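You operate a simulated robot arm through the tools that you are given. There is no shell and no other tool. Be economical: measure what you need, move in short steps, check, and stop when the job is done.

You are at the controls of a simulated two-armed robot. One attempt, no reset.

## Task
Carry the grey gasket with both arms and set it on the top of the yellow bench.

The check looks at the end state, three seconds after you hand in, the way a careful person would. Anything else that was tipped, shoved, dropped, spilled or broken makes it a failure.

## Robot
Two 7-joint arms with two-finger parallel grippers on one trunk, on a base that drives. Base frame: it is fixed to the floor where the robot stands at the start and does not move with it; the origin is under the middle of the robot, x ahead of it, y to its left, z up. Lengths are in mm, angles in degrees, forces in N, time in s.
The left shoulder is at the start at [60, 143, 956], the right one opposite. With the tool pointing down near the work surface each hand reaches from about 260 to 700 mm from the robot's upright axis, wherever it stands, measured 20 degrees to its own side. Places, roughly: grey gasket (25x20x3 cm) [500, 100, 900]; top of the yellow bench [-2400, -3700, 800]. Payload 1.57 kg a hand.
The tool frame of a hand sits at the grasp point between the pads (the TCP): z along the fingers, y along the line on which they close. The tips reach 30 mm beyond it. Largest opening 110 mm; finger width 24, thickness 12; the body of the gripper, 48 by 112 mm, starts 78 mm behind the TCP.
Orientation is told as [roll, pitch, yaw] about the base's x, y, z axes, in that order, counted from this pose: with the fingers straight down and closing along the base's y, the tool's x points along the base's -x, its y along +y and its z along -z.

## Interface
- The arms move only by the tool jog_arm. It takes "left_series", "right_series" or both (then of equal length, played together; a hand with none holds still); each is a list of rows, each a list of 7 numbers: the shift along the tool's x, y, z in units of 20 mm (1.0 is 20 mm), then the turn, a rotation vector about the tool's x, y, z in units of 6 degrees (1.0 is 6 degrees), then the finger opening in mm, from 0 to 110. In form: [[x, y, z, ax, ay, az, claw], ...]. A call has 1 to 12 rows; each row shifts and turns the commanded pose from where the row before left it, along the tool's axes as they then stand. A call with a number of a shift or a turn outside -1 to 1 is refused whole. Rows are played at 5 a second. More than 50 mm and 8.6 degrees between two rows, or a gripper value outside its range, and nothing of the call is played. Where a pose cannot be reached the arm comes as near as it can. A force on the tool above 40 N (or 10 N above the force at the start of the call, whichever is more), or a blocked arm, ends the call early, and 0.2 s more pass. Each finger travels about 45 mm/s and halts on what it meets, pressing with about 43 N; the grip force reading is that of the motor and also rises with nothing between the fingers. The clock runs only during rows and for 0.2 s after the last one: add rows that do not move to give the fingers time. It gives the time, the measured TCP pose, the force on the tool (base axes), the opening and the grip force at its end, in the units of the frame above (readings bear some noise), with the torque about the TCP (base axes, N m) and any sound that the robot's microphone picked up.
- Cameras (640 x 400 px; columns grow to the right, rows downward): "scene" is now at [46.8, 26.2, 1568.2]; the picture's right is [0.34, -0.94, 0.00], its down [-0.68, -0.24, -0.69] and it looks along [0.65, 0.23, -0.72] (base axes); focal length 284 px, centre (320, 200). "left" rides on the left gripper at [70, -16, -141] in its tool frame; the picture's right is [0.23, 0.97, 0.00], its down [-0.85, 0.20, -0.48] and it looks along [-0.47, 0.11, 0.88] (tool axes); focal length 222 px, centre (320, 200). "right" rides on the right gripper at [70, 16, -141] in its tool frame; the picture's right is [-0.23, 0.97, 0.00], its down [-0.85, -0.20, -0.48] and it looks along [-0.47, -0.11, 0.88] (tool axes); focal length 222 px, centre (320, 200). There is no depth. A picture from a camera that has moved, and an enlarged one, comes with that camera's place and axes in the base frame and with its lens.
- grab_frame(camera): a new picture of that camera. No time passes.
- raise_lower(by): slides the trunk up (or, below 0, down) by that many mm; the arms and the scene camera ride with it, the base frame stays. It gives what a move gives, with no picture.
- drive_base(legs): drives the robot by 1 to 6 legs, each [ahead, left, turn to the left] in mm, mm and degrees, along the robot's own axes; the way and the turn of a leg run together, so that a leg with both is an arc; at most 1500 mm and 180 degrees a leg. The arms and the cameras ride along, it lands a little off, and it stops where it bumps. It gives what a move gives.
- pan_tilt(pan, tilt): turns the head with the scene camera to pan (to the left, within 86 degrees either way) and tilt (down, from -29 to 69), counted from straight ahead of the robot. It gives what a move gives.
- inspect(camera, box): a new picture of the part [left, top, right, bottom] of that camera's present view, enlarged. No time passes.
- finish_job(): hands the job in; it is judged then, once.

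Go step by step. Nothing tells you exact positions but the pictures and the camera data: compare them with the known pose of the tool, close in by small moves and look again before you grip or let go. The budget is 120 turns and 88 pictures, counting those below and the enlarged ones. Unless the task says otherwise, let go and move clear before handing in, and close with one line.

The tools are called after "Emit:" by a JSON object that holds its "method" and its "body". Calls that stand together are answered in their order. jog_arm: Moves the arms, as the interface text tells. Its arguments: {"type":"object","properties":{"left_series":{"type":"array","items":{"type":"array","items":{"type":"number"}}},"right_series":{"type":"array","items":{"type":"array","items":{"type":"number"}}}},"required":[]} The other tools are called the same way: raise_lower (by) slides the trunk up or down; drive_base (legs) drives the base; pan_tilt (pan, tilt) turns the head that bears the scene camera; grab_frame (camera) takes a picture; inspect (camera, box) takes an enlarged picture of a part of a camera's view; finish_job () hands the job in.

At the start:

```text
time: 0.0
left_eef_pos: [515.3, 338.0, 1125.2]
left_ee_rot: [0.1, -0.2, 0.0]
left_force: [0.5, -0.3, 0.5]
left_ft_torque: [0.03, 0.03, -0.03]
left_width: 110.2
left_grasp_force: 0.0
right_eef_pos: [521.8, -105.2, 1125.4]
right_ee_rot: [0.0, 0.0, 0.0]
right_force: [0.2, 0.2, 0.0]
right_ft_torque: [-0.03, -0.02, -0.02]
right_width: 109.7
right_grasp_force: 0.1
trunk travel left (down, up): [-555.0, 35.0]
robot x, y, heading: [0.6, -0.3, -0.1]
head pan, tilt: [19.6, 46.1]
```

scene: 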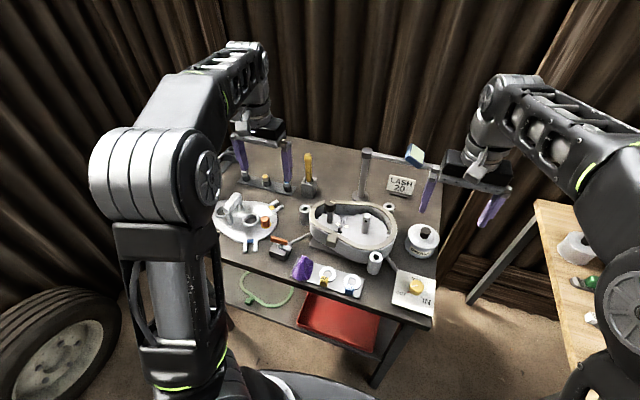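
right: 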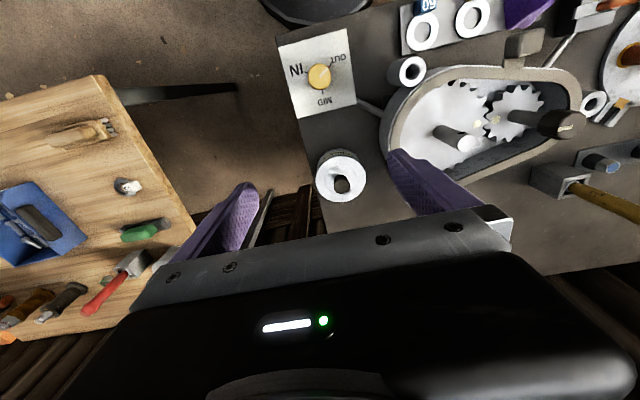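
left: 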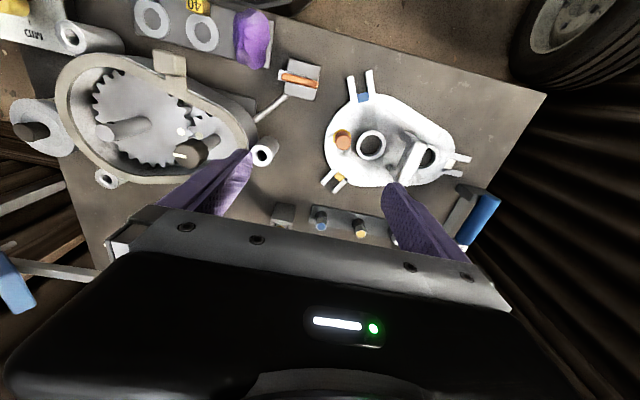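

I see a teardrop-shaped grey ring around two gears, which I take to be the gasket, on the table at about [500, 100, 900]. I'll look closer before moving.

Emit:
{"method": "inspect", "body": {"camera": "scene", "box": [270, 170, 450, 300]}}

Emit:
{"method": "inspect", "body": {"camera": "right", "box": [280, 0, 640, 225]}}

Emit:
{"method": "inspect", "body": {"camera": "left", "box": [0, 0, 340, 220]}}

```text
3.08 times, centred on (360, 235) of scene
camera zoom: at [46.8, 26.2, 1568.2], right [0.34, -0.94, 0.0], down [-0.68, -0.24, -0.69], along [0.65, 0.23, -0.72], focal length 875 px, centre (197, 92)
```

zoom: 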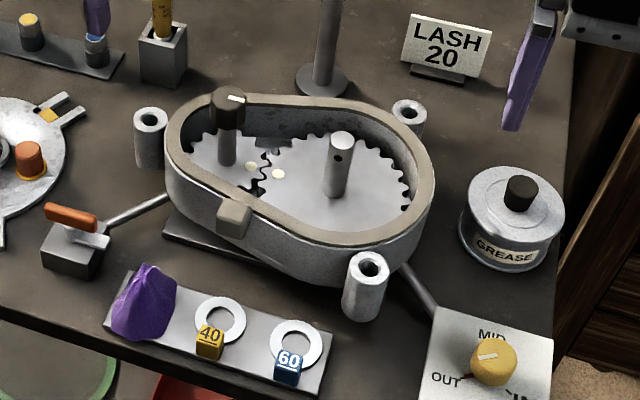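

```text
1.78 times, centred on (460, 112) of right
camera zoom: at [451.9, -89.6, 1266.2], right [0.23, 0.97, 0.0], down [0.85, -0.2, 0.48], along [0.47, -0.11, -0.88], focal length 395 px, centre (71, 356)
```

zoom: 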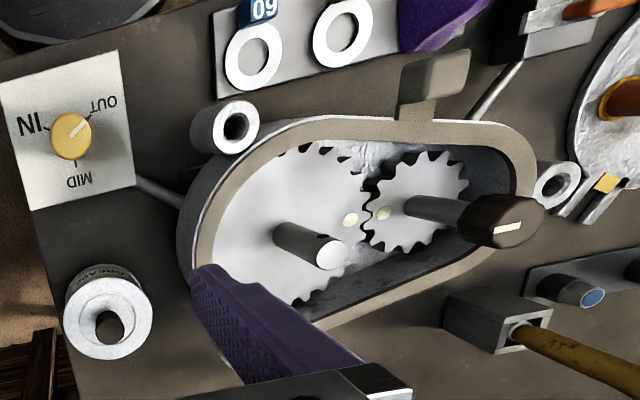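

```text
1.82 times, centred on (170, 110) of left
camera zoom: at [444.8, 321.6, 1267.7], right [-0.23, 0.97, 0.0], down [0.85, 0.2, 0.48], along [0.47, 0.11, -0.88], focal length 404 px, centre (593, 364)
```

zoom: 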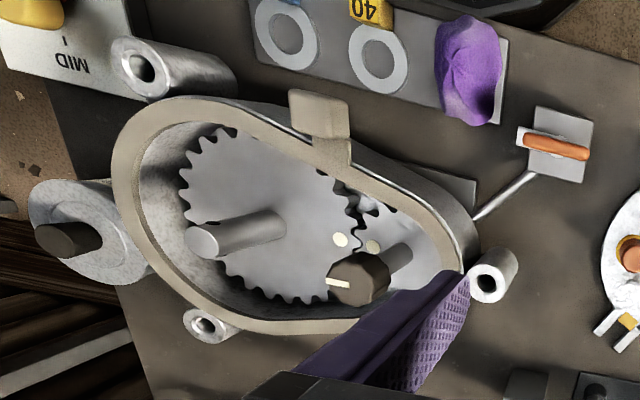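

The tab on the ring triangulates to about (471, 144, 960), and the rim plane is near z≈940, y from -13 to 235. I need to know what is gasket and what is housing, so I'm zooming further.

Emit:
{"method": "inspect", "body": {"camera": "scene", "box": [305, 195, 355, 245]}}

Emit:
{"method": "inspect", "body": {"camera": "scene", "box": [350, 190, 410, 280]}}

Emit:
{"method": "pan_tilt", "body": {"pan": -60, "tilt": 25}}

```text
8.00 times, centred on (330, 220) of scene
camera zoom: at [46.8, 26.2, 1568.2], right [0.34, -0.94, 0.0], down [-0.68, -0.24, -0.69], along [0.65, 0.23, -0.72], focal length 2276 px, centre (240, 40)
```

zoom: 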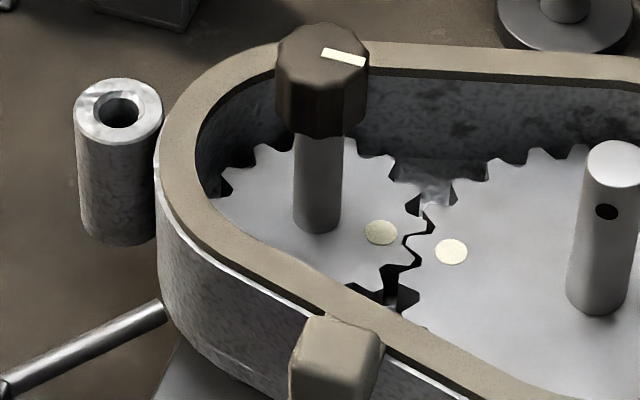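

```text
4.44 times, centred on (380, 235) of scene
camera zoom: at [46.8, 26.2, 1568.2], right [0.34, -0.94, 0.0], down [-0.68, -0.24, -0.69], along [0.65, 0.23, -0.72], focal length 1264 px, centre (53, 44)
```

zoom: 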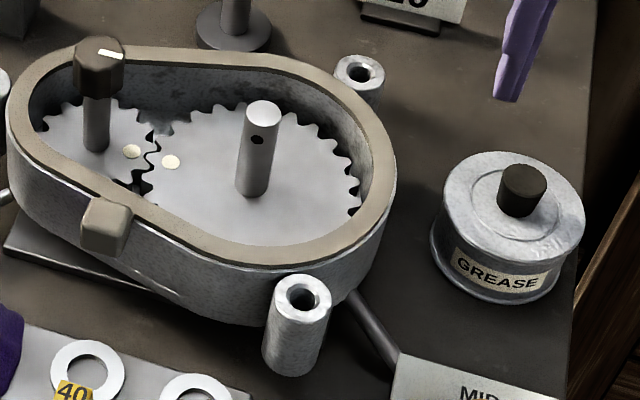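

```text
time: 1.5
left_eef_pos: [515.7, 337.9, 1125.5]
left_ee_rot: [0.1, -0.2, 0.0]
left_force: [-0.1, 0.0, -0.6]
left_ft_torque: [0.0, 0.01, 0.03]
left_width: 110.0
left_grasp_force: 0.1
right_eef_pos: [521.9, -106.0, 1124.6]
right_ee_rot: [0.0, 0.0, 0.0]
right_force: [-0.3, -0.3, 0.0]
right_ft_torque: [0.02, 0.02, -0.02]
right_width: 110.0
right_grasp_force: 0.0
trunk travel left (down, up): [-555.0, 35.0]
robot x, y, heading: [-2.9, -1.5, -0.2]
head pan, tilt: [-60.0, 25.0]
```

The gasket looks like the thin beige layer lying on the housing rim, with one tab block at the front. I'll check the far side with a hand camera and look toward the bench on the right.

Emit:
{"method": "grab_frame", "body": {"camera": "scene"}}

Emit:
{"method": "jog_arm", "body": {"right_series": [[1, -1, 0, 0, 0, 0, 110], [1, -1, 0, 0, 0, 0, 110], [1, -1, 0, 0, 0, 0, 110], [0, -1, 0, 0, 0, 0, 110], [0, -1, 0, 0, 0, 0, 110]], "left_series": [[1, 1, 0, 0, 0, 0, 110], [1, 1, 0, 0, 0, 0, 110], [1, 1, 0, 0, 0, 0, 110], [0, 0, 0, 0, 0, 0, 110], [0, 0, 0, 0, 0, 0, 110]]}}

```text
79 pictures are left
camera scene: at [17.2, -80.5, 1600.3], right [-0.87, -0.5, 0.0], down [-0.21, 0.37, -0.91], along [0.45, -0.78, -0.42], focal length 284 px, centre (320, 200)
```

scene: 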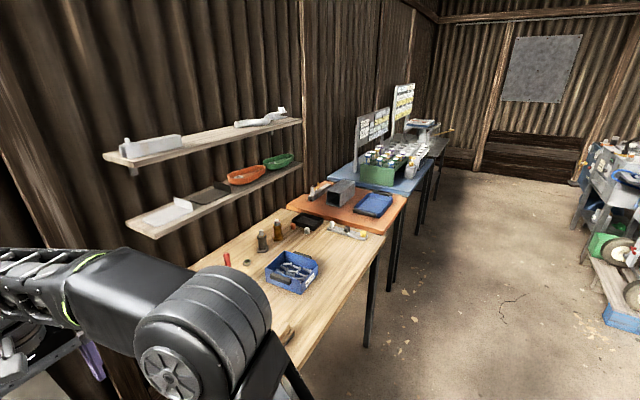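

```text
time: 2.7
left_eef_pos: [453.8, 397.8, 1126.6]
left_ee_rot: [0.2, -0.3, 0.0]
left_force: [-0.1, -0.6, -0.7]
left_ft_torque: [0.03, -0.03, 0.01]
left_width: 110.3
left_grasp_force: 0.1
right_eef_pos: [461.2, -205.3, 1124.3]
right_ee_rot: [-0.1, -0.1, 0.0]
right_force: [-0.5, 0.1, 0.4]
right_ft_torque: [-0.07, -0.02, 0.02]
right_width: 110.5
right_grasp_force: 0.0
trunk travel left (down, up): [-555.0, 35.0]
robot x, y, heading: [-0.3, 4.8, 0.0]
head pan, tilt: [-60.0, 25.0]
```

The floor to the right looks open, with benches along the wall. Next, the views from the hands, now moved clear of the gasket.

Emit:
{"method": "grab_frame", "body": {"camera": "right"}}

Emit:
{"method": "grab_frame", "body": {"camera": "left"}}

```text
78 pictures are left
camera right: at [391.1, -189.8, 1266.0], right [0.23, 0.97, 0.0], down [0.85, -0.2, 0.48], along [0.47, -0.11, -0.88], focal length 222 px, centre (320, 200)
```

right: 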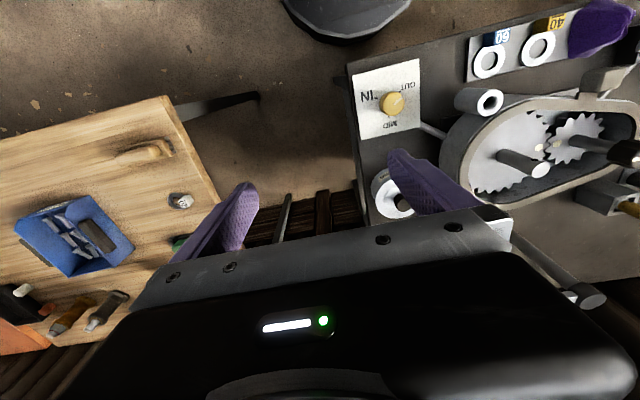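

```text
77 pictures are left
camera left: at [384.6, 380.8, 1269.3], right [-0.23, 0.97, 0.0], down [0.85, 0.2, 0.48], along [0.47, 0.11, -0.88], focal length 222 px, centre (320, 200)
```

left: 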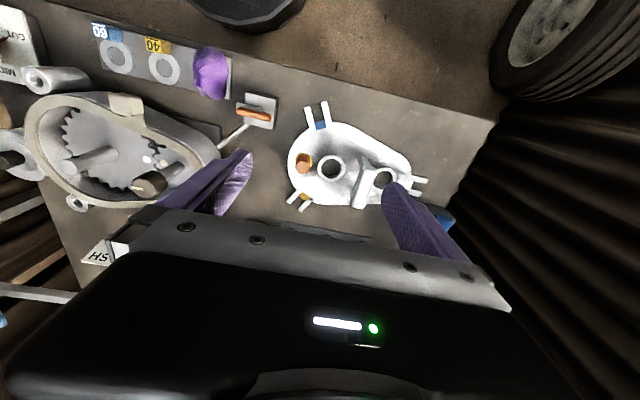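

Emit:
{"method": "inspect", "body": {"camera": "left", "box": [10, 70, 250, 220]}}

Emit:
{"method": "inspect", "body": {"camera": "right", "box": [430, 60, 640, 220]}}

```text
2.67 times, centred on (130, 145) of left
camera zoom: at [384.6, 380.8, 1269.3], right [-0.23, 0.97, 0.0], down [0.85, 0.2, 0.48], along [0.47, 0.11, -0.88], focal length 592 px, centre (827, 347)
```

zoom: 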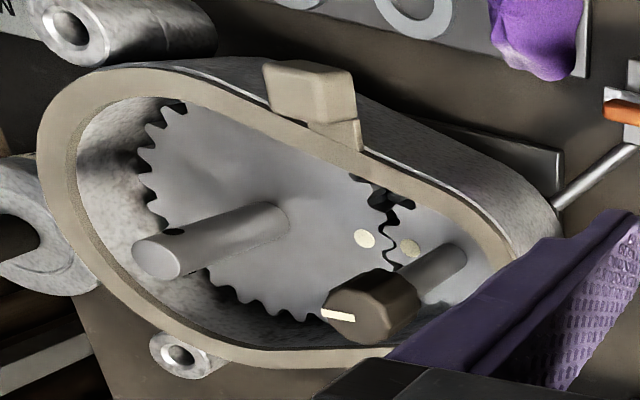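

```text
2.50 times, centred on (535, 140) of right
camera zoom: at [391.1, -189.8, 1266.0], right [0.23, 0.97, 0.0], down [0.85, -0.2, 0.48], along [0.47, -0.11, -0.88], focal length 555 px, centre (-218, 350)
```

zoom: 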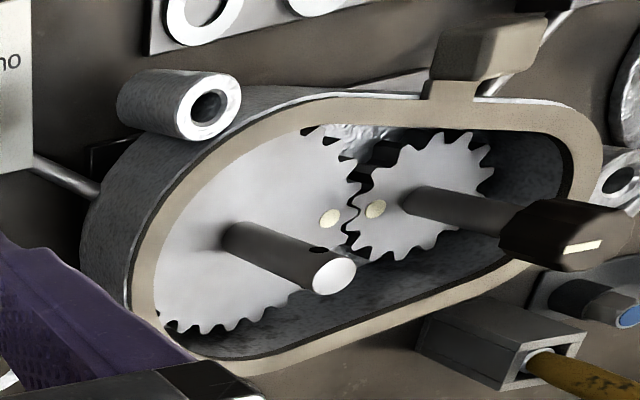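

The gasket is the beige layer (~5 mm thick) with a raised block tab at about (470, 150), and the shaft/knob reach up to z≈1000. I'll bring the left hand above the tab and view it closely.

Emit:
{"method": "jog_arm", "body": {"left_series": [[0, -1, 0, 0, 0, 0, 80], [0, -1, 0, 0, 0, 0, 80], [0, -1, 0, 0, 0, 0, 80], [0, -1, 0, 0, 0, 0, 80], [0, -1, 0, 0, 0, 0, 80], [0, -1, 0, 0, 0, 0, 80], [0, -1, 0, 0, 0, 0, 80], [0, -1, 0.5, 0, 0, 0, 80], [0, -1, 0.5, 0, 0, 0, 80], [0, -1, 0.5, 0, 0, 0, 80], [-0.4, -1, 0.5, 0, 0, 0, 80], [-0.4, -1, 0.5, 0, 0, 0, 80]]}}

Emit:
{"method": "grab_frame", "body": {"camera": "left"}}

Emit:
{"method": "grab_frame", "body": {"camera": "right"}}

```text
time: 5.3
left_eef_pos: [470.6, 157.4, 1074.5]
left_ee_rot: [0.1, -0.2, 0.0]
left_force: [0.2, -0.2, 0.7]
left_ft_torque: [0.01, 0.01, 0.01]
left_width: 79.8
left_grasp_force: 0.0
right_eef_pos: [461.3, -206.8, 1125.1]
right_ee_rot: [0.0, 0.1, 0.0]
right_force: [1.0, -0.9, 0.1]
right_ft_torque: [0.02, 0.01, 0.0]
right_width: 109.8
right_grasp_force: 0.0
trunk travel left (down, up): [-555.0, 35.0]
robot x, y, heading: [1.4, 1.0, 0.1]
head pan, tilt: [-60.0, 25.0]
```

```text
74 pictures are left
camera left: at [401.6, 141.3, 1216.5], right [-0.23, 0.97, 0.0], down [0.85, 0.2, 0.48], along [0.47, 0.11, -0.88], focal length 222 px, centre (320, 200)
```

left: 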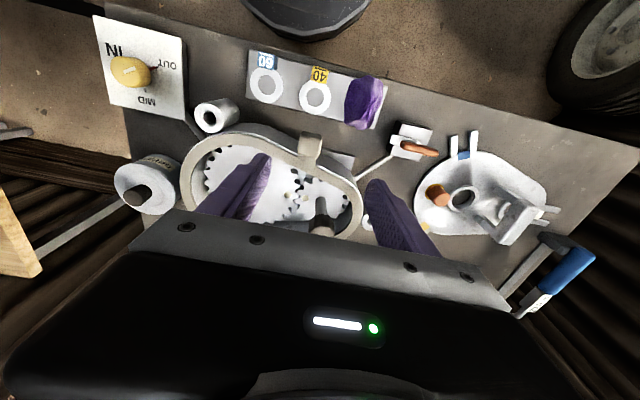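

```text
73 pictures are left
camera right: at [392.2, -189.8, 1265.5], right [0.23, 0.97, 0.0], down [0.86, -0.2, 0.48], along [0.47, -0.11, -0.88], focal length 222 px, centre (320, 200)
```

right: 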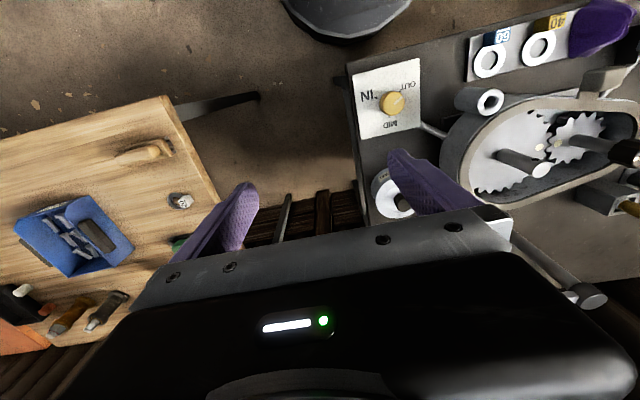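

Emit:
{"method": "inspect", "body": {"camera": "left", "box": [260, 110, 370, 180]}}

Emit:
{"method": "inspect", "body": {"camera": "left", "box": [160, 100, 380, 240]}}

```text
5.71 times, centred on (315, 145) of left
camera zoom: at [401.6, 141.3, 1216.5], right [-0.23, 0.97, 0.0], down [0.85, 0.2, 0.48], along [0.47, 0.11, -0.88], focal length 1269 px, centre (349, 514)
```

zoom: 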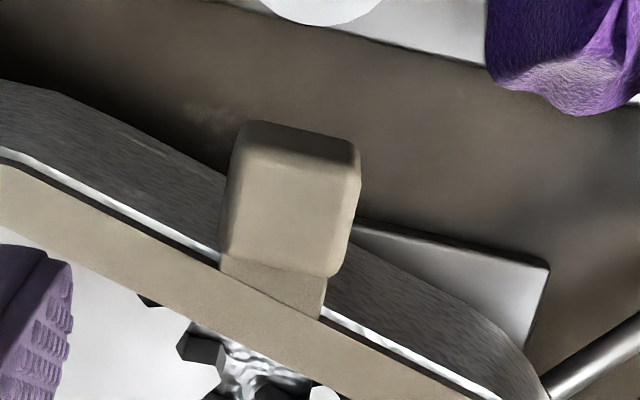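

```text
2.86 times, centred on (270, 170) of left
camera zoom: at [401.6, 141.3, 1216.5], right [-0.23, 0.97, 0.0], down [0.85, 0.2, 0.48], along [0.47, 0.11, -0.88], focal length 635 px, centre (463, 286)
```

zoom: 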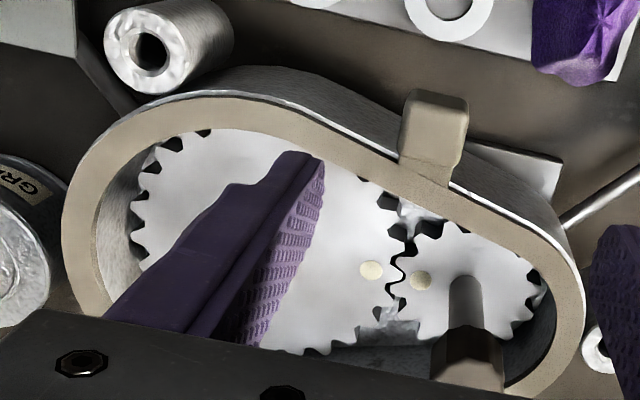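

The tab block is about 22×22 mm, centred at (473, 145), z≈937–965, outboard of the housing wall. I'll lower the left hand over it with the fingertips about level with its bottom.

Emit:
{"method": "jog_arm", "body": {"left_series": [[0, -0.6, 0, 0, 0, 0, 70], [0, 0, 1, 0, 0, 0, 60], [0, 0, 1, 0, 0, 0, 60], [0, 0, 1, 0, 0, 0, 60], [0, 0, 1, 0, 0, 0, 60], [0, 0, 0.6, 0, 0, 0, 60], [0, 0, 0, 0, 0, 0, 60]]}}

Emit:
{"method": "pan_tilt", "body": {"pan": 15, "tilt": 46}}

Emit:
{"method": "inspect", "body": {"camera": "left", "box": [200, 100, 420, 240]}}

Emit:
{"method": "grab_frame", "body": {"camera": "scene"}}

```text
time: 6.9
left_eef_pos: [470.7, 146.1, 983.3]
left_ee_rot: [0.1, -0.2, 0.0]
left_force: [-0.6, 0.9, -0.1]
left_ft_torque: [0.02, 0.01, 0.01]
left_width: 60.0
left_grasp_force: 0.1
right_eef_pos: [461.5, -205.9, 1124.0]
right_ee_rot: [0.1, 0.0, 0.0]
right_force: [0.4, 0.6, 0.0]
right_ft_torque: [-0.01, 0.0, 0.01]
right_width: 109.8
right_grasp_force: 0.0
trunk travel left (down, up): [-555.0, 35.0]
robot x, y, heading: [1.3, -1.9, 0.2]
head pan, tilt: [-60.0, 25.0]
```

```text
time: 8.4
left_eef_pos: [471.4, 145.9, 982.6]
left_ee_rot: [0.1, -0.2, 0.0]
left_force: [0.2, -0.4, 0.1]
left_ft_torque: [-0.03, 0.03, 0.01]
left_width: 60.1
left_grasp_force: 0.0
right_eef_pos: [460.8, -205.4, 1124.1]
right_ee_rot: [0.0, -0.1, 0.0]
right_force: [0.1, 1.0, 0.1]
right_ft_torque: [0.04, 0.0, 0.03]
right_width: 110.1
right_grasp_force: 0.0
trunk travel left (down, up): [-555.0, 35.0]
robot x, y, heading: [-1.8, 5.3, -0.1]
head pan, tilt: [15.0, 46.0]
```

```text
2.86 times, centred on (310, 170) of left
camera zoom: at [401.4, 128.9, 1125.7], right [-0.23, 0.97, 0.0], down [0.85, 0.2, 0.48], along [0.47, 0.11, -0.88], focal length 635 px, centre (349, 286)
```

zoom: 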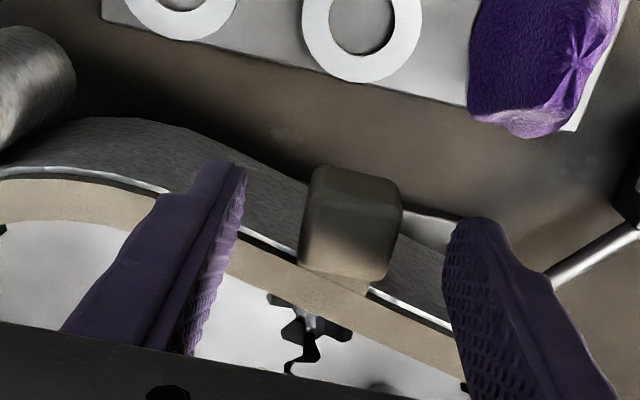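

```text
69 pictures are left
camera scene: at [48.8, 20.0, 1568.3], right [0.26, -0.97, 0.0], down [-0.69, -0.19, -0.69], along [0.67, 0.18, -0.72], focal length 284 px, centre (320, 200)
```

scene: 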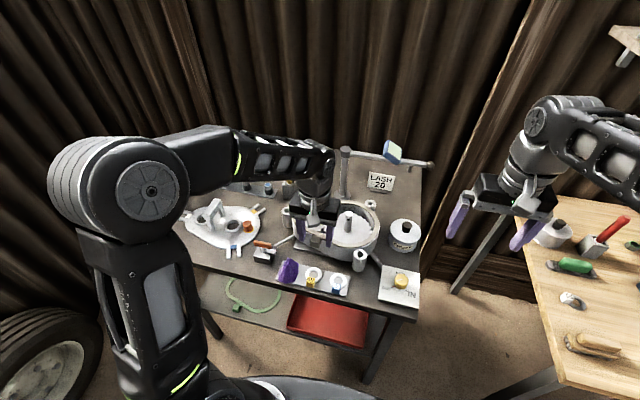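

The tab is centred between the fingers. I'll go down 15 mm and close.

Emit:
{"method": "jog_arm", "body": {"left_series": [[0.05, 0, 0.75, 0, 0, 0, 60], [0, 0, 0, 0, 0, 0, 35], [0, 0, 0, 0, 0, 0, 15], [0, 0, 0, 0, 0, 0, 10], [0, 0, 0, 0, 0, 0, 10], [0, 0, 0, 0, 0, 0, 10]]}}

Emit:
{"method": "inspect", "body": {"camera": "left", "box": [200, 100, 420, 240]}}

Emit:
{"method": "inspect", "body": {"camera": "scene", "box": [270, 180, 400, 270]}}

```text
time: 9.2
left_eef_pos: [471.1, 137.6, 973.8]
left_ee_rot: [-0.5, -1.1, -0.3]
left_force: [-3.3, -9.1, 3.7]
left_ft_torque: [0.84, -0.18, 0.06]
left_width: 32.8
left_grasp_force: 7.2
right_eef_pos: [460.3, -206.3, 1125.5]
right_ee_rot: [0.0, -0.1, -0.1]
right_force: [-1.1, -0.2, 0.7]
right_ft_torque: [-0.05, 0.01, 0.0]
right_width: 110.0
right_grasp_force: 0.0
trunk travel left (down, up): [-555.0, 35.0]
robot x, y, heading: [-0.4, 0.7, -0.3]
head pan, tilt: [15.0, 46.0]
stopped in row 3 (left hand): the force on the tool passed its limit at 41 N (the readings are from after the stop); the commanded pose is now the measured one
```

```text
2.86 times, centred on (310, 170) of left
camera zoom: at [399.7, 123.0, 1115.4], right [-0.22, 0.98, -0.01], down [0.85, 0.2, 0.49], along [0.48, 0.1, -0.87], focal length 635 px, centre (349, 286)
```

zoom: 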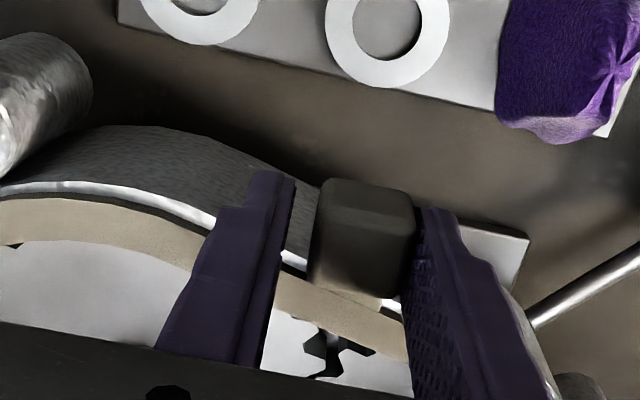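

```text
4.44 times, centred on (335, 225) of scene
camera zoom: at [46.5, 18.2, 1568.2], right [0.26, -0.97, 0.0], down [-0.69, -0.18, -0.7], along [0.67, 0.18, -0.72], focal length 1264 px, centre (253, 89)
```

zoom: 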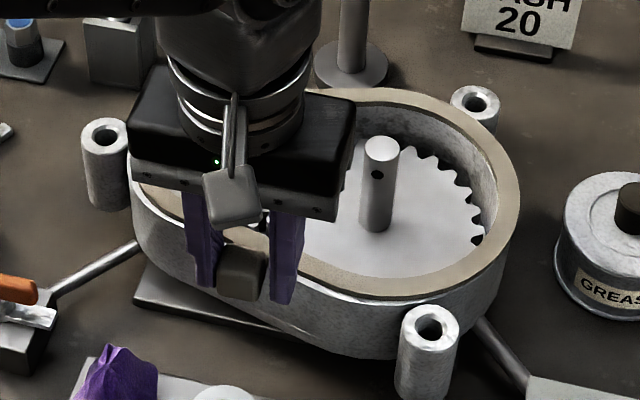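

One finger seems to have caught the housing lip, pushing the hand to -y. I'll open, raise slightly and look.

Emit:
{"method": "jog_arm", "body": {"left_series": [[0, 0, 0, 0, 0, 0, 50], [0, 0, -0.4, 0, 0, 0, 60], [0, 0, -0.5, 0.1, 0.18, 0.05, 60], [0.25, 0.4, 0, 0, 0, 0, 60], [0, 0, 0, 0, 0, 0, 60]]}}

Emit:
{"method": "inspect", "body": {"camera": "left", "box": [200, 100, 420, 240]}}

```text
time: 10.3
left_eef_pos: [467.2, 149.8, 989.0]
left_ee_rot: [-0.9, 0.2, -0.5]
left_force: [0.5, 0.6, -0.6]
left_ft_torque: [0.01, 0.0, -0.02]
left_width: 59.9
left_grasp_force: 0.1
right_eef_pos: [461.3, -206.2, 1124.2]
right_ee_rot: [0.1, 0.0, -0.1]
right_force: [0.3, -0.3, -0.1]
right_ft_torque: [-0.01, -0.02, 0.0]
right_width: 110.0
right_grasp_force: 0.1
trunk travel left (down, up): [-555.0, 35.0]
robot x, y, heading: [3.3, 3.2, -0.2]
head pan, tilt: [15.0, 46.0]
```

```text
2.86 times, centred on (310, 170) of left
camera zoom: at [398.3, 136.9, 1132.7], right [-0.22, 0.98, -0.01], down [0.86, 0.2, 0.47], along [0.46, 0.09, -0.88], focal length 635 px, centre (349, 286)
```

zoom: 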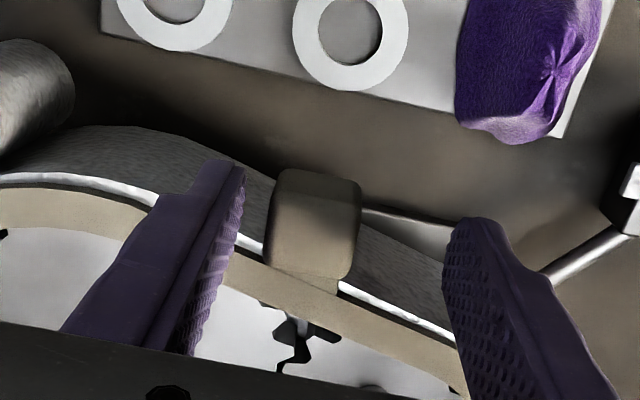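

The tab now sits at y≈141 (nudged a few mm). I'll re-centre, keep a bit outboard, and stay with tips just above the housing lip (z≈946) before closing.

Emit:
{"method": "jog_arm", "body": {"left_series": [[0.15, -0.44, 0, -0.15, 0, -0.08, 60], [0, 0, 0.65, 0, 0, 0, 50], [0, 0, 0, 0, 0, 0, 38], [0, 0, 0, 0, 0, 0, 30]]}}

Emit:
{"method": "inspect", "body": {"camera": "left", "box": [200, 100, 420, 240]}}

```text
time: 11.3
left_eef_pos: [463.9, 140.8, 975.7]
left_ee_rot: [0.0, 0.3, 0.0]
left_force: [-0.4, -0.3, 0.0]
left_ft_torque: [-0.02, 0.03, 0.02]
left_width: 30.3
left_grasp_force: 0.1
right_eef_pos: [461.2, -206.0, 1124.4]
right_ee_rot: [0.0, 0.0, 0.1]
right_force: [-1.2, -0.7, -0.2]
right_ft_torque: [-0.02, -0.01, 0.04]
right_width: 110.0
right_grasp_force: 0.0
trunk travel left (down, up): [-555.0, 35.0]
robot x, y, heading: [-1.5, 0.1, 0.5]
head pan, tilt: [15.0, 46.0]
```

```text
2.86 times, centred on (310, 170) of left
camera zoom: at [395.8, 124.6, 1119.9], right [-0.23, 0.97, 0.0], down [0.86, 0.2, 0.47], along [0.46, 0.11, -0.88], focal length 635 px, centre (349, 286)
```

zoom: 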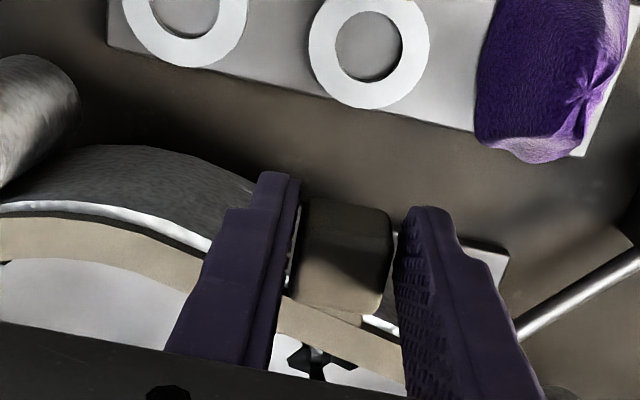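

The fingers straddle the tab cleanly with no contact force. Closing now.

Emit:
{"method": "jog_arm", "body": {"left_series": [[0, 0, 0, 0, 0, 0, 22], [0, 0, 0, 0, 0, 0, 15], [0, 0, 0, 0, 0, 0, 10], [0, 0, 0, 0, 0, 0, 10]]}}

Emit:
{"method": "inspect", "body": {"camera": "left", "box": [200, 100, 420, 240]}}

```text
time: 12.3
left_eef_pos: [465.4, 140.2, 976.6]
left_ee_rot: [0.0, 0.3, 0.0]
left_force: [0.1, 0.6, -0.1]
left_ft_torque: [-0.02, 0.01, -0.01]
left_width: 24.6
left_grasp_force: 36.6
right_eef_pos: [460.8, -206.6, 1124.5]
right_ee_rot: [0.0, 0.0, 0.1]
right_force: [0.2, 0.6, -0.3]
right_ft_torque: [-0.01, 0.04, -0.01]
right_width: 110.1
right_grasp_force: 0.1
trunk travel left (down, up): [-555.0, 35.0]
robot x, y, heading: [-0.2, 3.2, 0.1]
head pan, tilt: [15.0, 46.0]
```

```text
2.86 times, centred on (310, 170) of left
camera zoom: at [395.8, 124.6, 1120.0], right [-0.23, 0.97, 0.0], down [0.86, 0.2, 0.47], along [0.46, 0.11, -0.88], focal length 635 px, centre (349, 286)
```

zoom: 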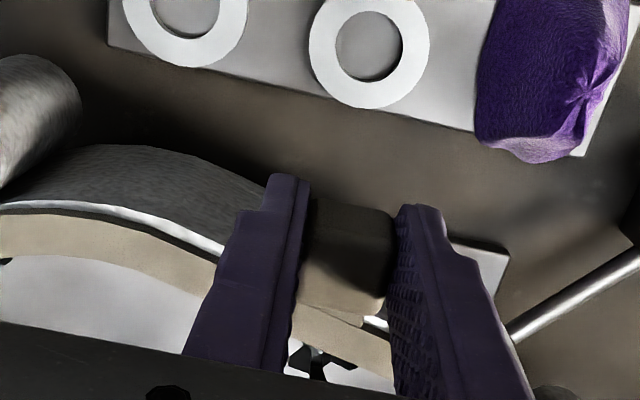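

The tab is gripped at 24.6 mm width. A small test lift of 12 mm will show how it behaves.

Emit:
{"method": "jog_arm", "body": {"left_series": [[0, 0, -0.3, 0, 0, 0, 10], [0, 0, -0.3, 0, 0, 0, 10], [0, 0, 0, 0, 0, 0, 10]]}}

Emit:
{"method": "inspect", "body": {"camera": "scene", "box": [270, 180, 400, 270]}}

Emit:
{"method": "inspect", "body": {"camera": "right", "box": [430, 60, 640, 220]}}

```text
time: 13.2
left_eef_pos: [464.0, 141.1, 988.9]
left_ee_rot: [0.1, 0.4, 0.0]
left_force: [0.4, 0.3, -0.7]
left_ft_torque: [0.04, 0.0, 0.02]
left_width: 24.9
left_grasp_force: 35.9
right_eef_pos: [463.0, -206.3, 1124.1]
right_ee_rot: [0.1, 0.0, 0.1]
right_force: [0.9, 0.2, 0.4]
right_ft_torque: [0.01, 0.01, -0.03]
right_width: 109.8
right_grasp_force: 0.1
trunk travel left (down, up): [-555.0, 35.0]
robot x, y, heading: [-1.1, 1.3, 0.1]
head pan, tilt: [15.0, 46.0]
```

```text
4.44 times, centred on (335, 225) of scene
camera zoom: at [48.8, 19.8, 1568.3], right [0.26, -0.97, 0.0], down [-0.69, -0.19, -0.69], along [0.67, 0.18, -0.72], focal length 1264 px, centre (253, 89)
```

zoom: 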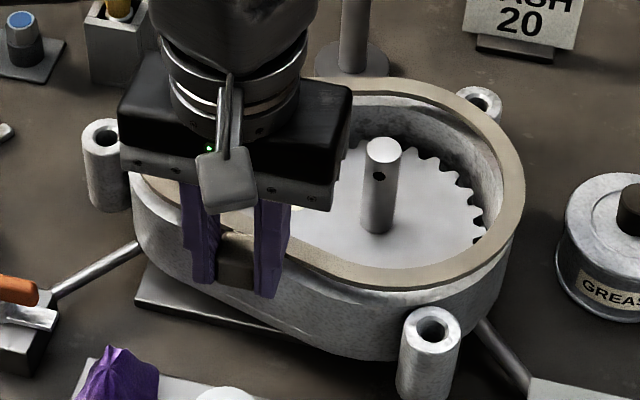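

```text
2.50 times, centred on (535, 140) of right
camera zoom: at [391.7, -189.9, 1265.7], right [0.23, 0.97, 0.0], down [0.85, -0.2, 0.48], along [0.47, -0.11, -0.88], focal length 555 px, centre (-218, 350)
```

zoom: 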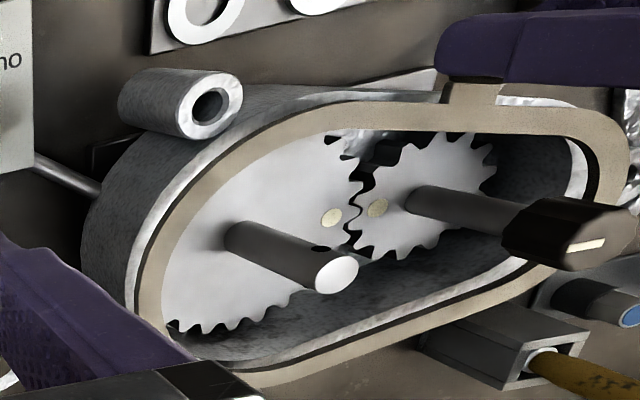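

The gasket came up cleanly and level, and weighs very little. I'll raise it well above the shafts, then bring in the right hand.

Emit:
{"method": "jog_arm", "body": {"left_series": [[0, 0, -0.5, 0, 0, 0, 10], [0, 0, -0.7, 0, 0, 0, 10], [0, 0, -0.7, 0, 0, 0, 10], [0, 0, -0.8, 0, 0, 0, 10], [0, 0, -0.8, 0, 0, 0, 10], [0, 0, -0.8, 0, 0, 0, 10], [0, 0, -0.7, 0, 0, 0, 10], [0, 0, 0, 0, 0, 0, 10]]}}

Emit:
{"method": "grab_frame", "body": {"camera": "scene"}}

Emit:
{"method": "grab_frame", "body": {"camera": "right"}}

Emit:
{"method": "grab_frame", "body": {"camera": "left"}}

```text
time: 14.9
left_eef_pos: [465.5, 141.6, 1087.4]
left_ee_rot: [0.0, 0.2, 0.0]
left_force: [0.2, 0.0, -0.1]
left_ft_torque: [-0.01, 0.02, -0.02]
left_width: 24.6
left_grasp_force: 36.5
right_eef_pos: [461.8, -205.0, 1123.4]
right_ee_rot: [0.0, 0.1, 0.0]
right_force: [-0.2, -0.7, 0.4]
right_ft_torque: [0.03, -0.01, -0.01]
right_width: 110.0
right_grasp_force: 0.1
trunk travel left (down, up): [-555.0, 35.0]
robot x, y, heading: [0.1, -1.4, 0.3]
head pan, tilt: [15.0, 46.0]
```

```text
61 pictures are left
camera scene: at [48.8, 19.8, 1568.3], right [0.26, -0.97, 0.0], down [-0.69, -0.19, -0.69], along [0.67, 0.18, -0.72], focal length 284 px, centre (320, 200)
```

scene: 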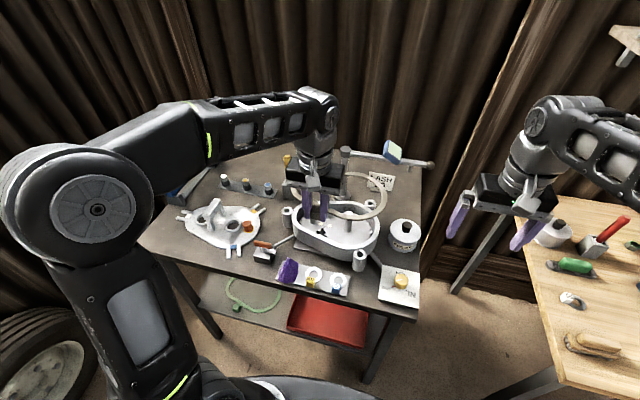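

```text
60 pictures are left
camera right: at [391.7, -189.9, 1265.7], right [0.23, 0.97, 0.0], down [0.85, -0.2, 0.48], along [0.47, -0.11, -0.88], focal length 222 px, centre (320, 200)
```

right: 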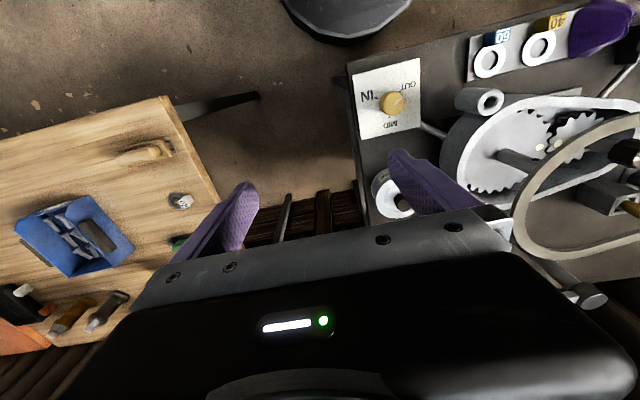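

```text
59 pictures are left
camera left: at [396.7, 125.7, 1231.6], right [-0.23, 0.97, 0.0], down [0.86, 0.2, 0.47], along [0.46, 0.11, -0.88], focal length 222 px, centre (320, 200)
```

left: 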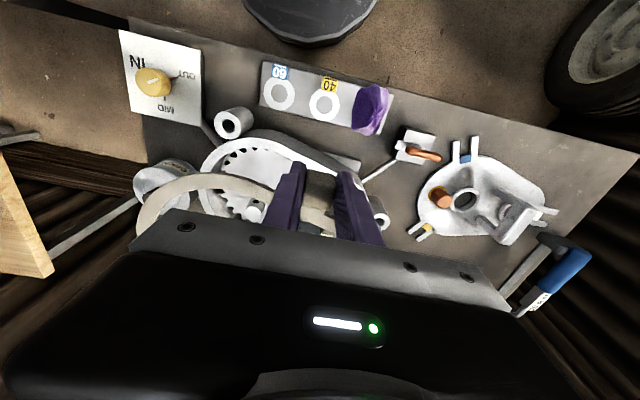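

The gasket hangs level at z≈1050; its right end is at about (553, -15). I'll move the right hand above that band to pinch it across.

Emit:
{"method": "jog_arm", "body": {"right_series": [[-0.455, 0.985, 0, 0, 0, 0, 80], [-0.455, 0.985, 0, 0, 0, 0, 70], [-0.455, 0.985, 0, 0, 0, 0, 60], [-0.455, 0.985, 0, 0, 0, 0, 60], [-0.455, 0.985, 0, 0, 0, 0, 60], [-0.455, 0.985, 0, 0, 0, 0, 60], [-0.455, 0.985, 0, 0, 0, 0, 60], [-0.455, 0.985, 0, 0, 0, 0, 60], [-0.455, 0.985, 0, 0, 0, 0, 60], [-0.455, 0.985, 0.5, 0, 0, 0, 60], [0, 0, 0, 0, 0, 0, 60]]}}

Emit:
{"method": "grab_frame", "body": {"camera": "right"}}

```text
time: 17.4
left_eef_pos: [465.3, 142.3, 1087.0]
left_ee_rot: [0.0, 0.3, 0.0]
left_force: [-0.6, 0.2, 0.0]
left_ft_torque: [0.02, -0.03, -0.02]
left_width: 24.5
left_grasp_force: 36.7
right_eef_pos: [530.4, -60.5, 1116.0]
right_ee_rot: [-0.1, -0.2, 0.0]
right_force: [-0.1, 0.0, 0.7]
right_ft_torque: [-0.01, -0.01, -0.01]
right_width: 60.2
right_grasp_force: 0.1
right hand out of reach, approached as far as the arm can: row 7, 8, 9
trunk travel left (down, up): [-555.0, 35.0]
robot x, y, heading: [2.3, 0.9, 0.2]
head pan, tilt: [15.0, 46.0]
```

```text
58 pictures are left
camera right: at [460.2, -43.8, 1257.0], right [0.23, 0.97, 0.0], down [0.85, -0.2, 0.48], along [0.47, -0.11, -0.88], focal length 222 px, centre (320, 200)
```

right: 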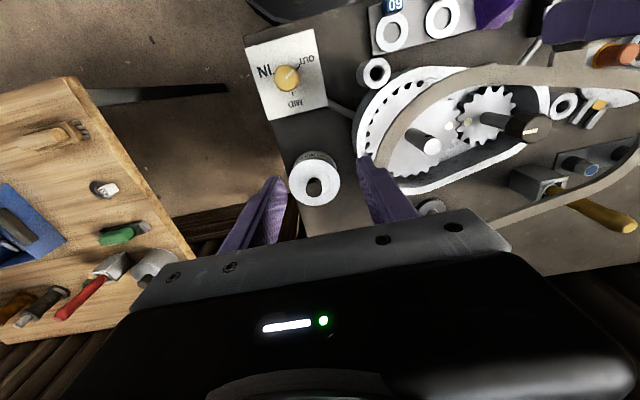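

The right arm ran out of reach there, so I'll pull the gasket 110 mm nearer with the left hand and bring the right hand back over its end.

Emit:
{"method": "jog_arm", "body": {"left_series": [[0.9, 0, 0, 0, 0, 0, 10], [0.9, 0, 0, 0, 0, 0, 10], [0.9, 0, 0, 0, 0, 0, 10], [0.9, 0, 0, 0, 0, 0, 10], [0.9, 0, 0, 0, 0, 0, 10], [0.9, 0, 0, 0, 0, 0, 10], [0, 0, 0, 0, 0, 0, 10]], "right_series": [[0.7, 0, 0, 0, 0, 0, 60], [0.7, 0, 0, 0, 0, 0, 60], [0.7, 0, 0, 0, 0, 0, 60], [0.7, 0.9, 0, 0, 0, 0, 60], [0.7, 0.9, 0, 0, 0, 0, 60], [0.7, 0.8, 0, 0, 0, 0, 60], [0, 0, 0, 0, 0, 0, 60]]}}

Emit:
{"method": "grab_frame", "body": {"camera": "right"}}

Emit:
{"method": "grab_frame", "body": {"camera": "scene"}}

```text
time: 18.9
left_eef_pos: [357.6, 140.3, 1090.8]
left_ee_rot: [0.0, 0.3, -0.1]
left_force: [0.7, 0.3, 0.3]
left_ft_torque: [0.03, 0.0, 0.01]
left_width: 24.6
left_grasp_force: 36.2
right_eef_pos: [448.2, -8.2, 1113.8]
right_ee_rot: [-0.1, 0.0, 0.0]
right_force: [0.5, 0.1, 0.0]
right_ft_torque: [0.01, -0.02, -0.04]
right_width: 59.9
right_grasp_force: 0.1
trunk travel left (down, up): [-555.0, 35.0]
robot x, y, heading: [-0.4, 0.3, -0.0]
head pan, tilt: [15.0, 46.0]
```

```text
57 pictures are left
camera right: at [378.1, 8.2, 1255.3], right [0.23, 0.97, 0.0], down [0.85, -0.2, 0.48], along [0.47, -0.11, -0.88], focal length 222 px, centre (320, 200)
```

right: 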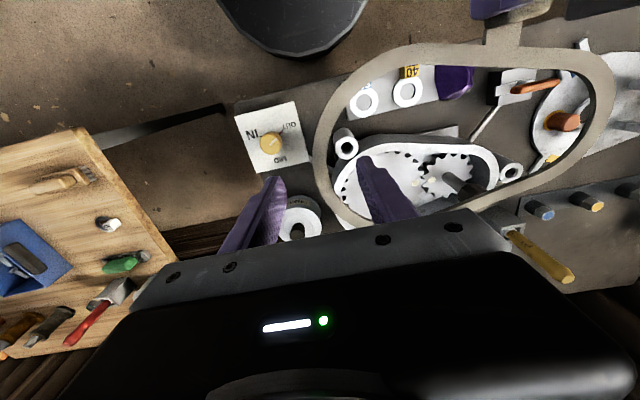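

```text
56 pictures are left
camera scene: at [49.2, 19.6, 1568.3], right [0.26, -0.97, 0.0], down [-0.7, -0.19, -0.69], along [0.67, 0.18, -0.72], focal length 284 px, centre (320, 200)
```

scene: 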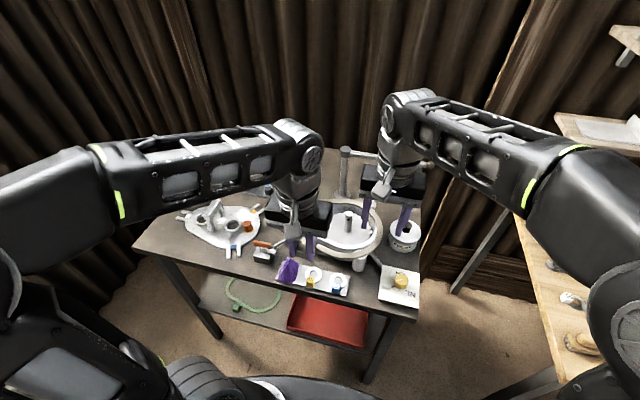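

The band centre at the right end is at about (445, -5). I'll lower the right hand astride it, then look before closing.

Emit:
{"method": "jog_arm", "body": {"right_series": [[0.1, 0.15, 0.8, 0, 0, 0, 60], [0, 0, 0.8, 0, 0, 0, 60], [0, 0, 0.8, 0, 0, 0, 60], [0, 0, 0.6, 0, 0, 0, 60], [0, 0, 0, 0, 0, 0, 60]]}}

Emit:
{"method": "grab_frame", "body": {"camera": "right"}}

```text
time: 20.1
left_eef_pos: [356.8, 140.5, 1089.0]
left_ee_rot: [0.1, 0.3, 0.0]
left_force: [0.3, -0.5, 0.5]
left_ft_torque: [0.01, 0.05, 0.01]
left_width: 24.9
left_grasp_force: 36.1
right_eef_pos: [443.6, -4.2, 1053.8]
right_ee_rot: [0.0, 0.0, 0.1]
right_force: [0.3, 0.0, 0.1]
right_ft_torque: [0.0, -0.01, 0.01]
right_width: 59.9
right_grasp_force: 0.0
trunk travel left (down, up): [-555.0, 35.0]
robot x, y, heading: [-1.2, 2.1, 0.1]
head pan, tilt: [15.0, 46.0]
```

```text
55 pictures are left
camera right: at [374.3, 12.5, 1196.2], right [0.23, 0.97, 0.0], down [0.85, -0.2, 0.48], along [0.47, -0.11, -0.88], focal length 222 px, centre (320, 200)
```

right: 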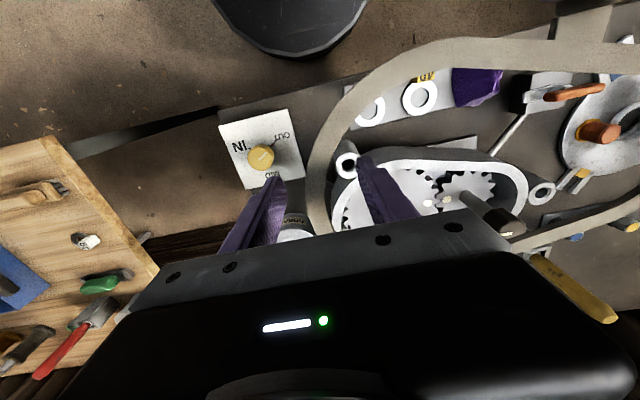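

The band lies midway between the right fingers. I'll raise 15 mm so the tips reach only slightly below the gasket, then close gently.

Emit:
{"method": "jog_arm", "body": {"right_series": [[0, 0, -0.75, 0, 0, 0, 45], [0, 0, 0, 0, 0, 0, 32], [0, 0, 0, 0, 0, 0, 24], [0, 0, 0, 0, 0, 0, 24]]}}

Emit:
{"method": "inspect", "body": {"camera": "right", "box": [200, 80, 440, 240]}}

```text
time: 21.1
left_eef_pos: [357.0, 140.0, 1088.3]
left_ee_rot: [0.0, 0.5, 0.1]
left_force: [0.3, 0.4, 0.8]
left_ft_torque: [0.0, 0.01, 0.0]
left_width: 24.9
left_grasp_force: 36.1
right_eef_pos: [443.7, -3.1, 1069.2]
right_ee_rot: [0.0, 0.0, 0.0]
right_force: [0.6, 0.2, -0.6]
right_ft_torque: [0.0, -0.01, 0.02]
right_width: 24.1
right_grasp_force: 0.0
trunk travel left (down, up): [-555.0, 35.0]
robot x, y, heading: [-2.9, -0.3, 0.2]
head pan, tilt: [15.0, 46.0]
```

```text
2.50 times, centred on (320, 160) of right
camera zoom: at [373.8, 12.9, 1211.0], right [0.23, 0.97, 0.0], down [0.85, -0.2, 0.48], along [0.47, -0.11, -0.88], focal length 555 px, centre (320, 300)
```

zoom: 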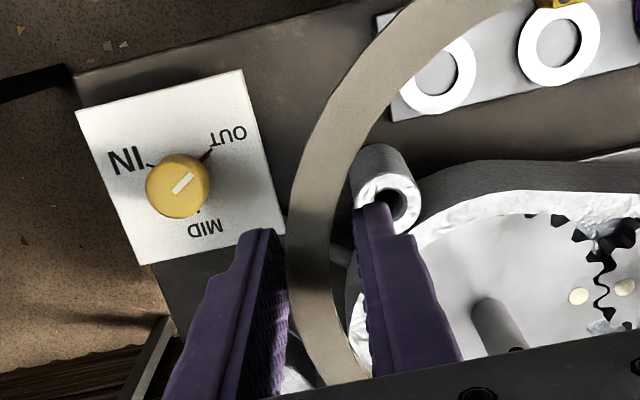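

Emit:
{"method": "jog_arm", "body": {"right_series": [[0, -0.12, 0, 0, 0, 0, 24], [0, 0, 0, 0, 0, 0, 16], [0, 0, 0, 0, 0, 0, 10], [0, 0, 0, 0, 0, 0, 5], [0, 0, 0, 0, 0, 0, 5]]}}

Emit:
{"method": "inspect", "body": {"camera": "right", "box": [200, 80, 440, 240]}}

```text
time: 22.4
left_eef_pos: [357.1, 140.4, 1089.8]
left_ee_rot: [0.0, 0.2, 0.0]
left_force: [2.1, -16.3, -1.4]
left_ft_torque: [-0.31, 0.0, -0.08]
left_width: 24.8
left_grasp_force: 36.3
right_eef_pos: [443.4, -5.5, 1070.3]
right_ee_rot: [0.2, -0.1, 0.0]
right_force: [-2.2, 17.2, 1.5]
right_ft_torque: [0.18, 0.04, -1.03]
right_width: 21.9
right_grasp_force: 35.0
trunk travel left (down, up): [-555.0, 35.0]
robot x, y, heading: [0.2, -1.6, -0.1]
head pan, tilt: [15.0, 46.0]
```

```text
2.50 times, centred on (320, 160) of right
camera zoom: at [373.8, 11.3, 1211.3], right [0.23, 0.97, 0.0], down [0.85, -0.2, 0.48], along [0.47, -0.11, -0.88], focal length 555 px, centre (320, 300)
```

zoom: 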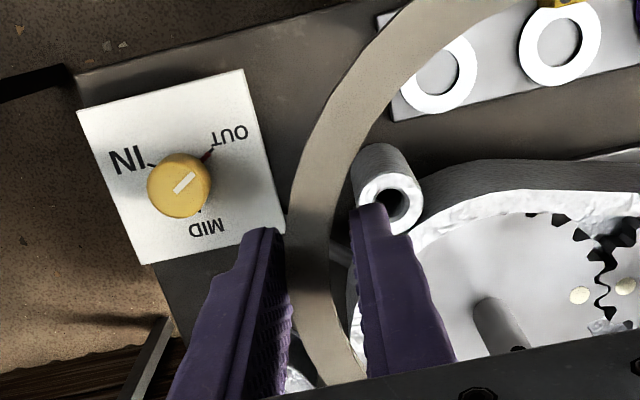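

Both hands now hold it, with a 17 N tension between them. I'll relax it by easing the right hand inward.

Emit:
{"method": "jog_arm", "body": {"right_series": [[0, 0.05, 0, 0, 0, 0, 5], [0, 0.03, 0, 0, 0, 0, 5], [0, 0, 0, 0, 0, 0, 5]]}}

```text
time: 23.1
left_eef_pos: [357.9, 141.9, 1090.8]
left_ee_rot: [0.0, 0.4, -0.1]
left_force: [1.7, -17.0, -0.4]
left_ft_torque: [-0.53, -0.06, -0.1]
left_width: 24.7
left_grasp_force: 36.4
right_eef_pos: [443.7, -3.5, 1070.9]
right_ee_rot: [-0.1, 0.0, 0.0]
right_force: [-2.3, 15.6, -0.2]
right_ft_torque: [0.09, -0.07, -0.99]
right_width: 21.8
right_grasp_force: 34.6
trunk travel left (down, up): [-555.0, 35.0]
robot x, y, heading: [-1.0, -5.8, -0.0]
head pan, tilt: [15.0, 46.0]
```

Emit:
{"method": "jog_arm", "body": {"right_series": [[0, 0.1, 0, 0, 0, 0, 5], [0, 0.1, 0, 0, 0, 0, 5], [0, 0, 0, 0, 0, 0, 5]]}}

Emit:
{"method": "inspect", "body": {"camera": "right", "box": [200, 80, 440, 240]}}

Emit:
{"method": "inspect", "body": {"camera": "left", "box": [120, 100, 440, 260]}}

```text
time: 23.9
left_eef_pos: [356.9, 143.4, 1089.4]
left_ee_rot: [0.1, 0.4, 0.1]
left_force: [-3.5, 0.9, 4.3]
left_ft_torque: [-0.54, -0.32, 0.48]
left_width: 24.8
left_grasp_force: 35.8
right_eef_pos: [445.6, -2.6, 1069.9]
right_ee_rot: [-0.1, 0.1, -0.2]
right_force: [2.5, 0.1, -3.2]
right_ft_torque: [-0.06, 0.02, -0.85]
right_width: 21.5
right_grasp_force: 34.8
trunk travel left (down, up): [-555.0, 35.0]
robot x, y, heading: [1.3, 4.0, -0.0]
head pan, tilt: [15.0, 46.0]
```

```text
2.50 times, centred on (320, 160) of right
camera zoom: at [374.9, 14.9, 1211.7], right [0.23, 0.97, 0.0], down [0.85, -0.2, 0.48], along [0.47, -0.11, -0.88], focal length 555 px, centre (320, 300)
```

zoom: 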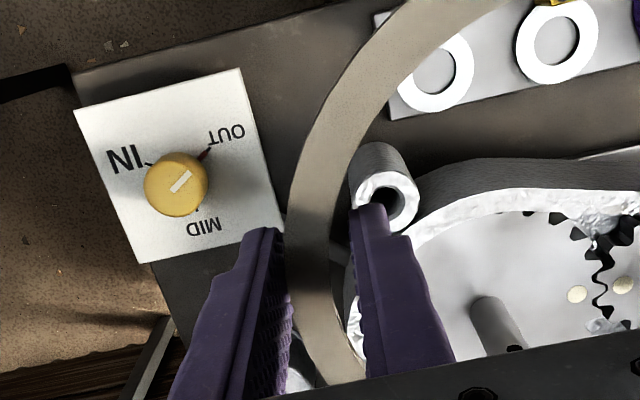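

```text
2.00 times, centred on (280, 180) of left
camera zoom: at [288.0, 125.3, 1233.2], right [-0.23, 0.97, 0.0], down [0.86, 0.2, 0.47], along [0.46, 0.11, -0.88], focal length 444 px, centre (400, 240)
```

zoom: 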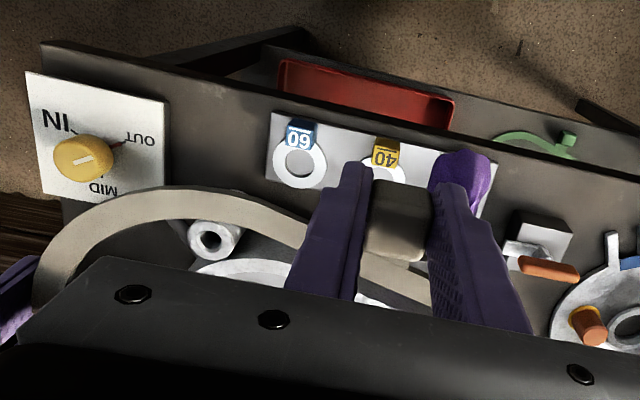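

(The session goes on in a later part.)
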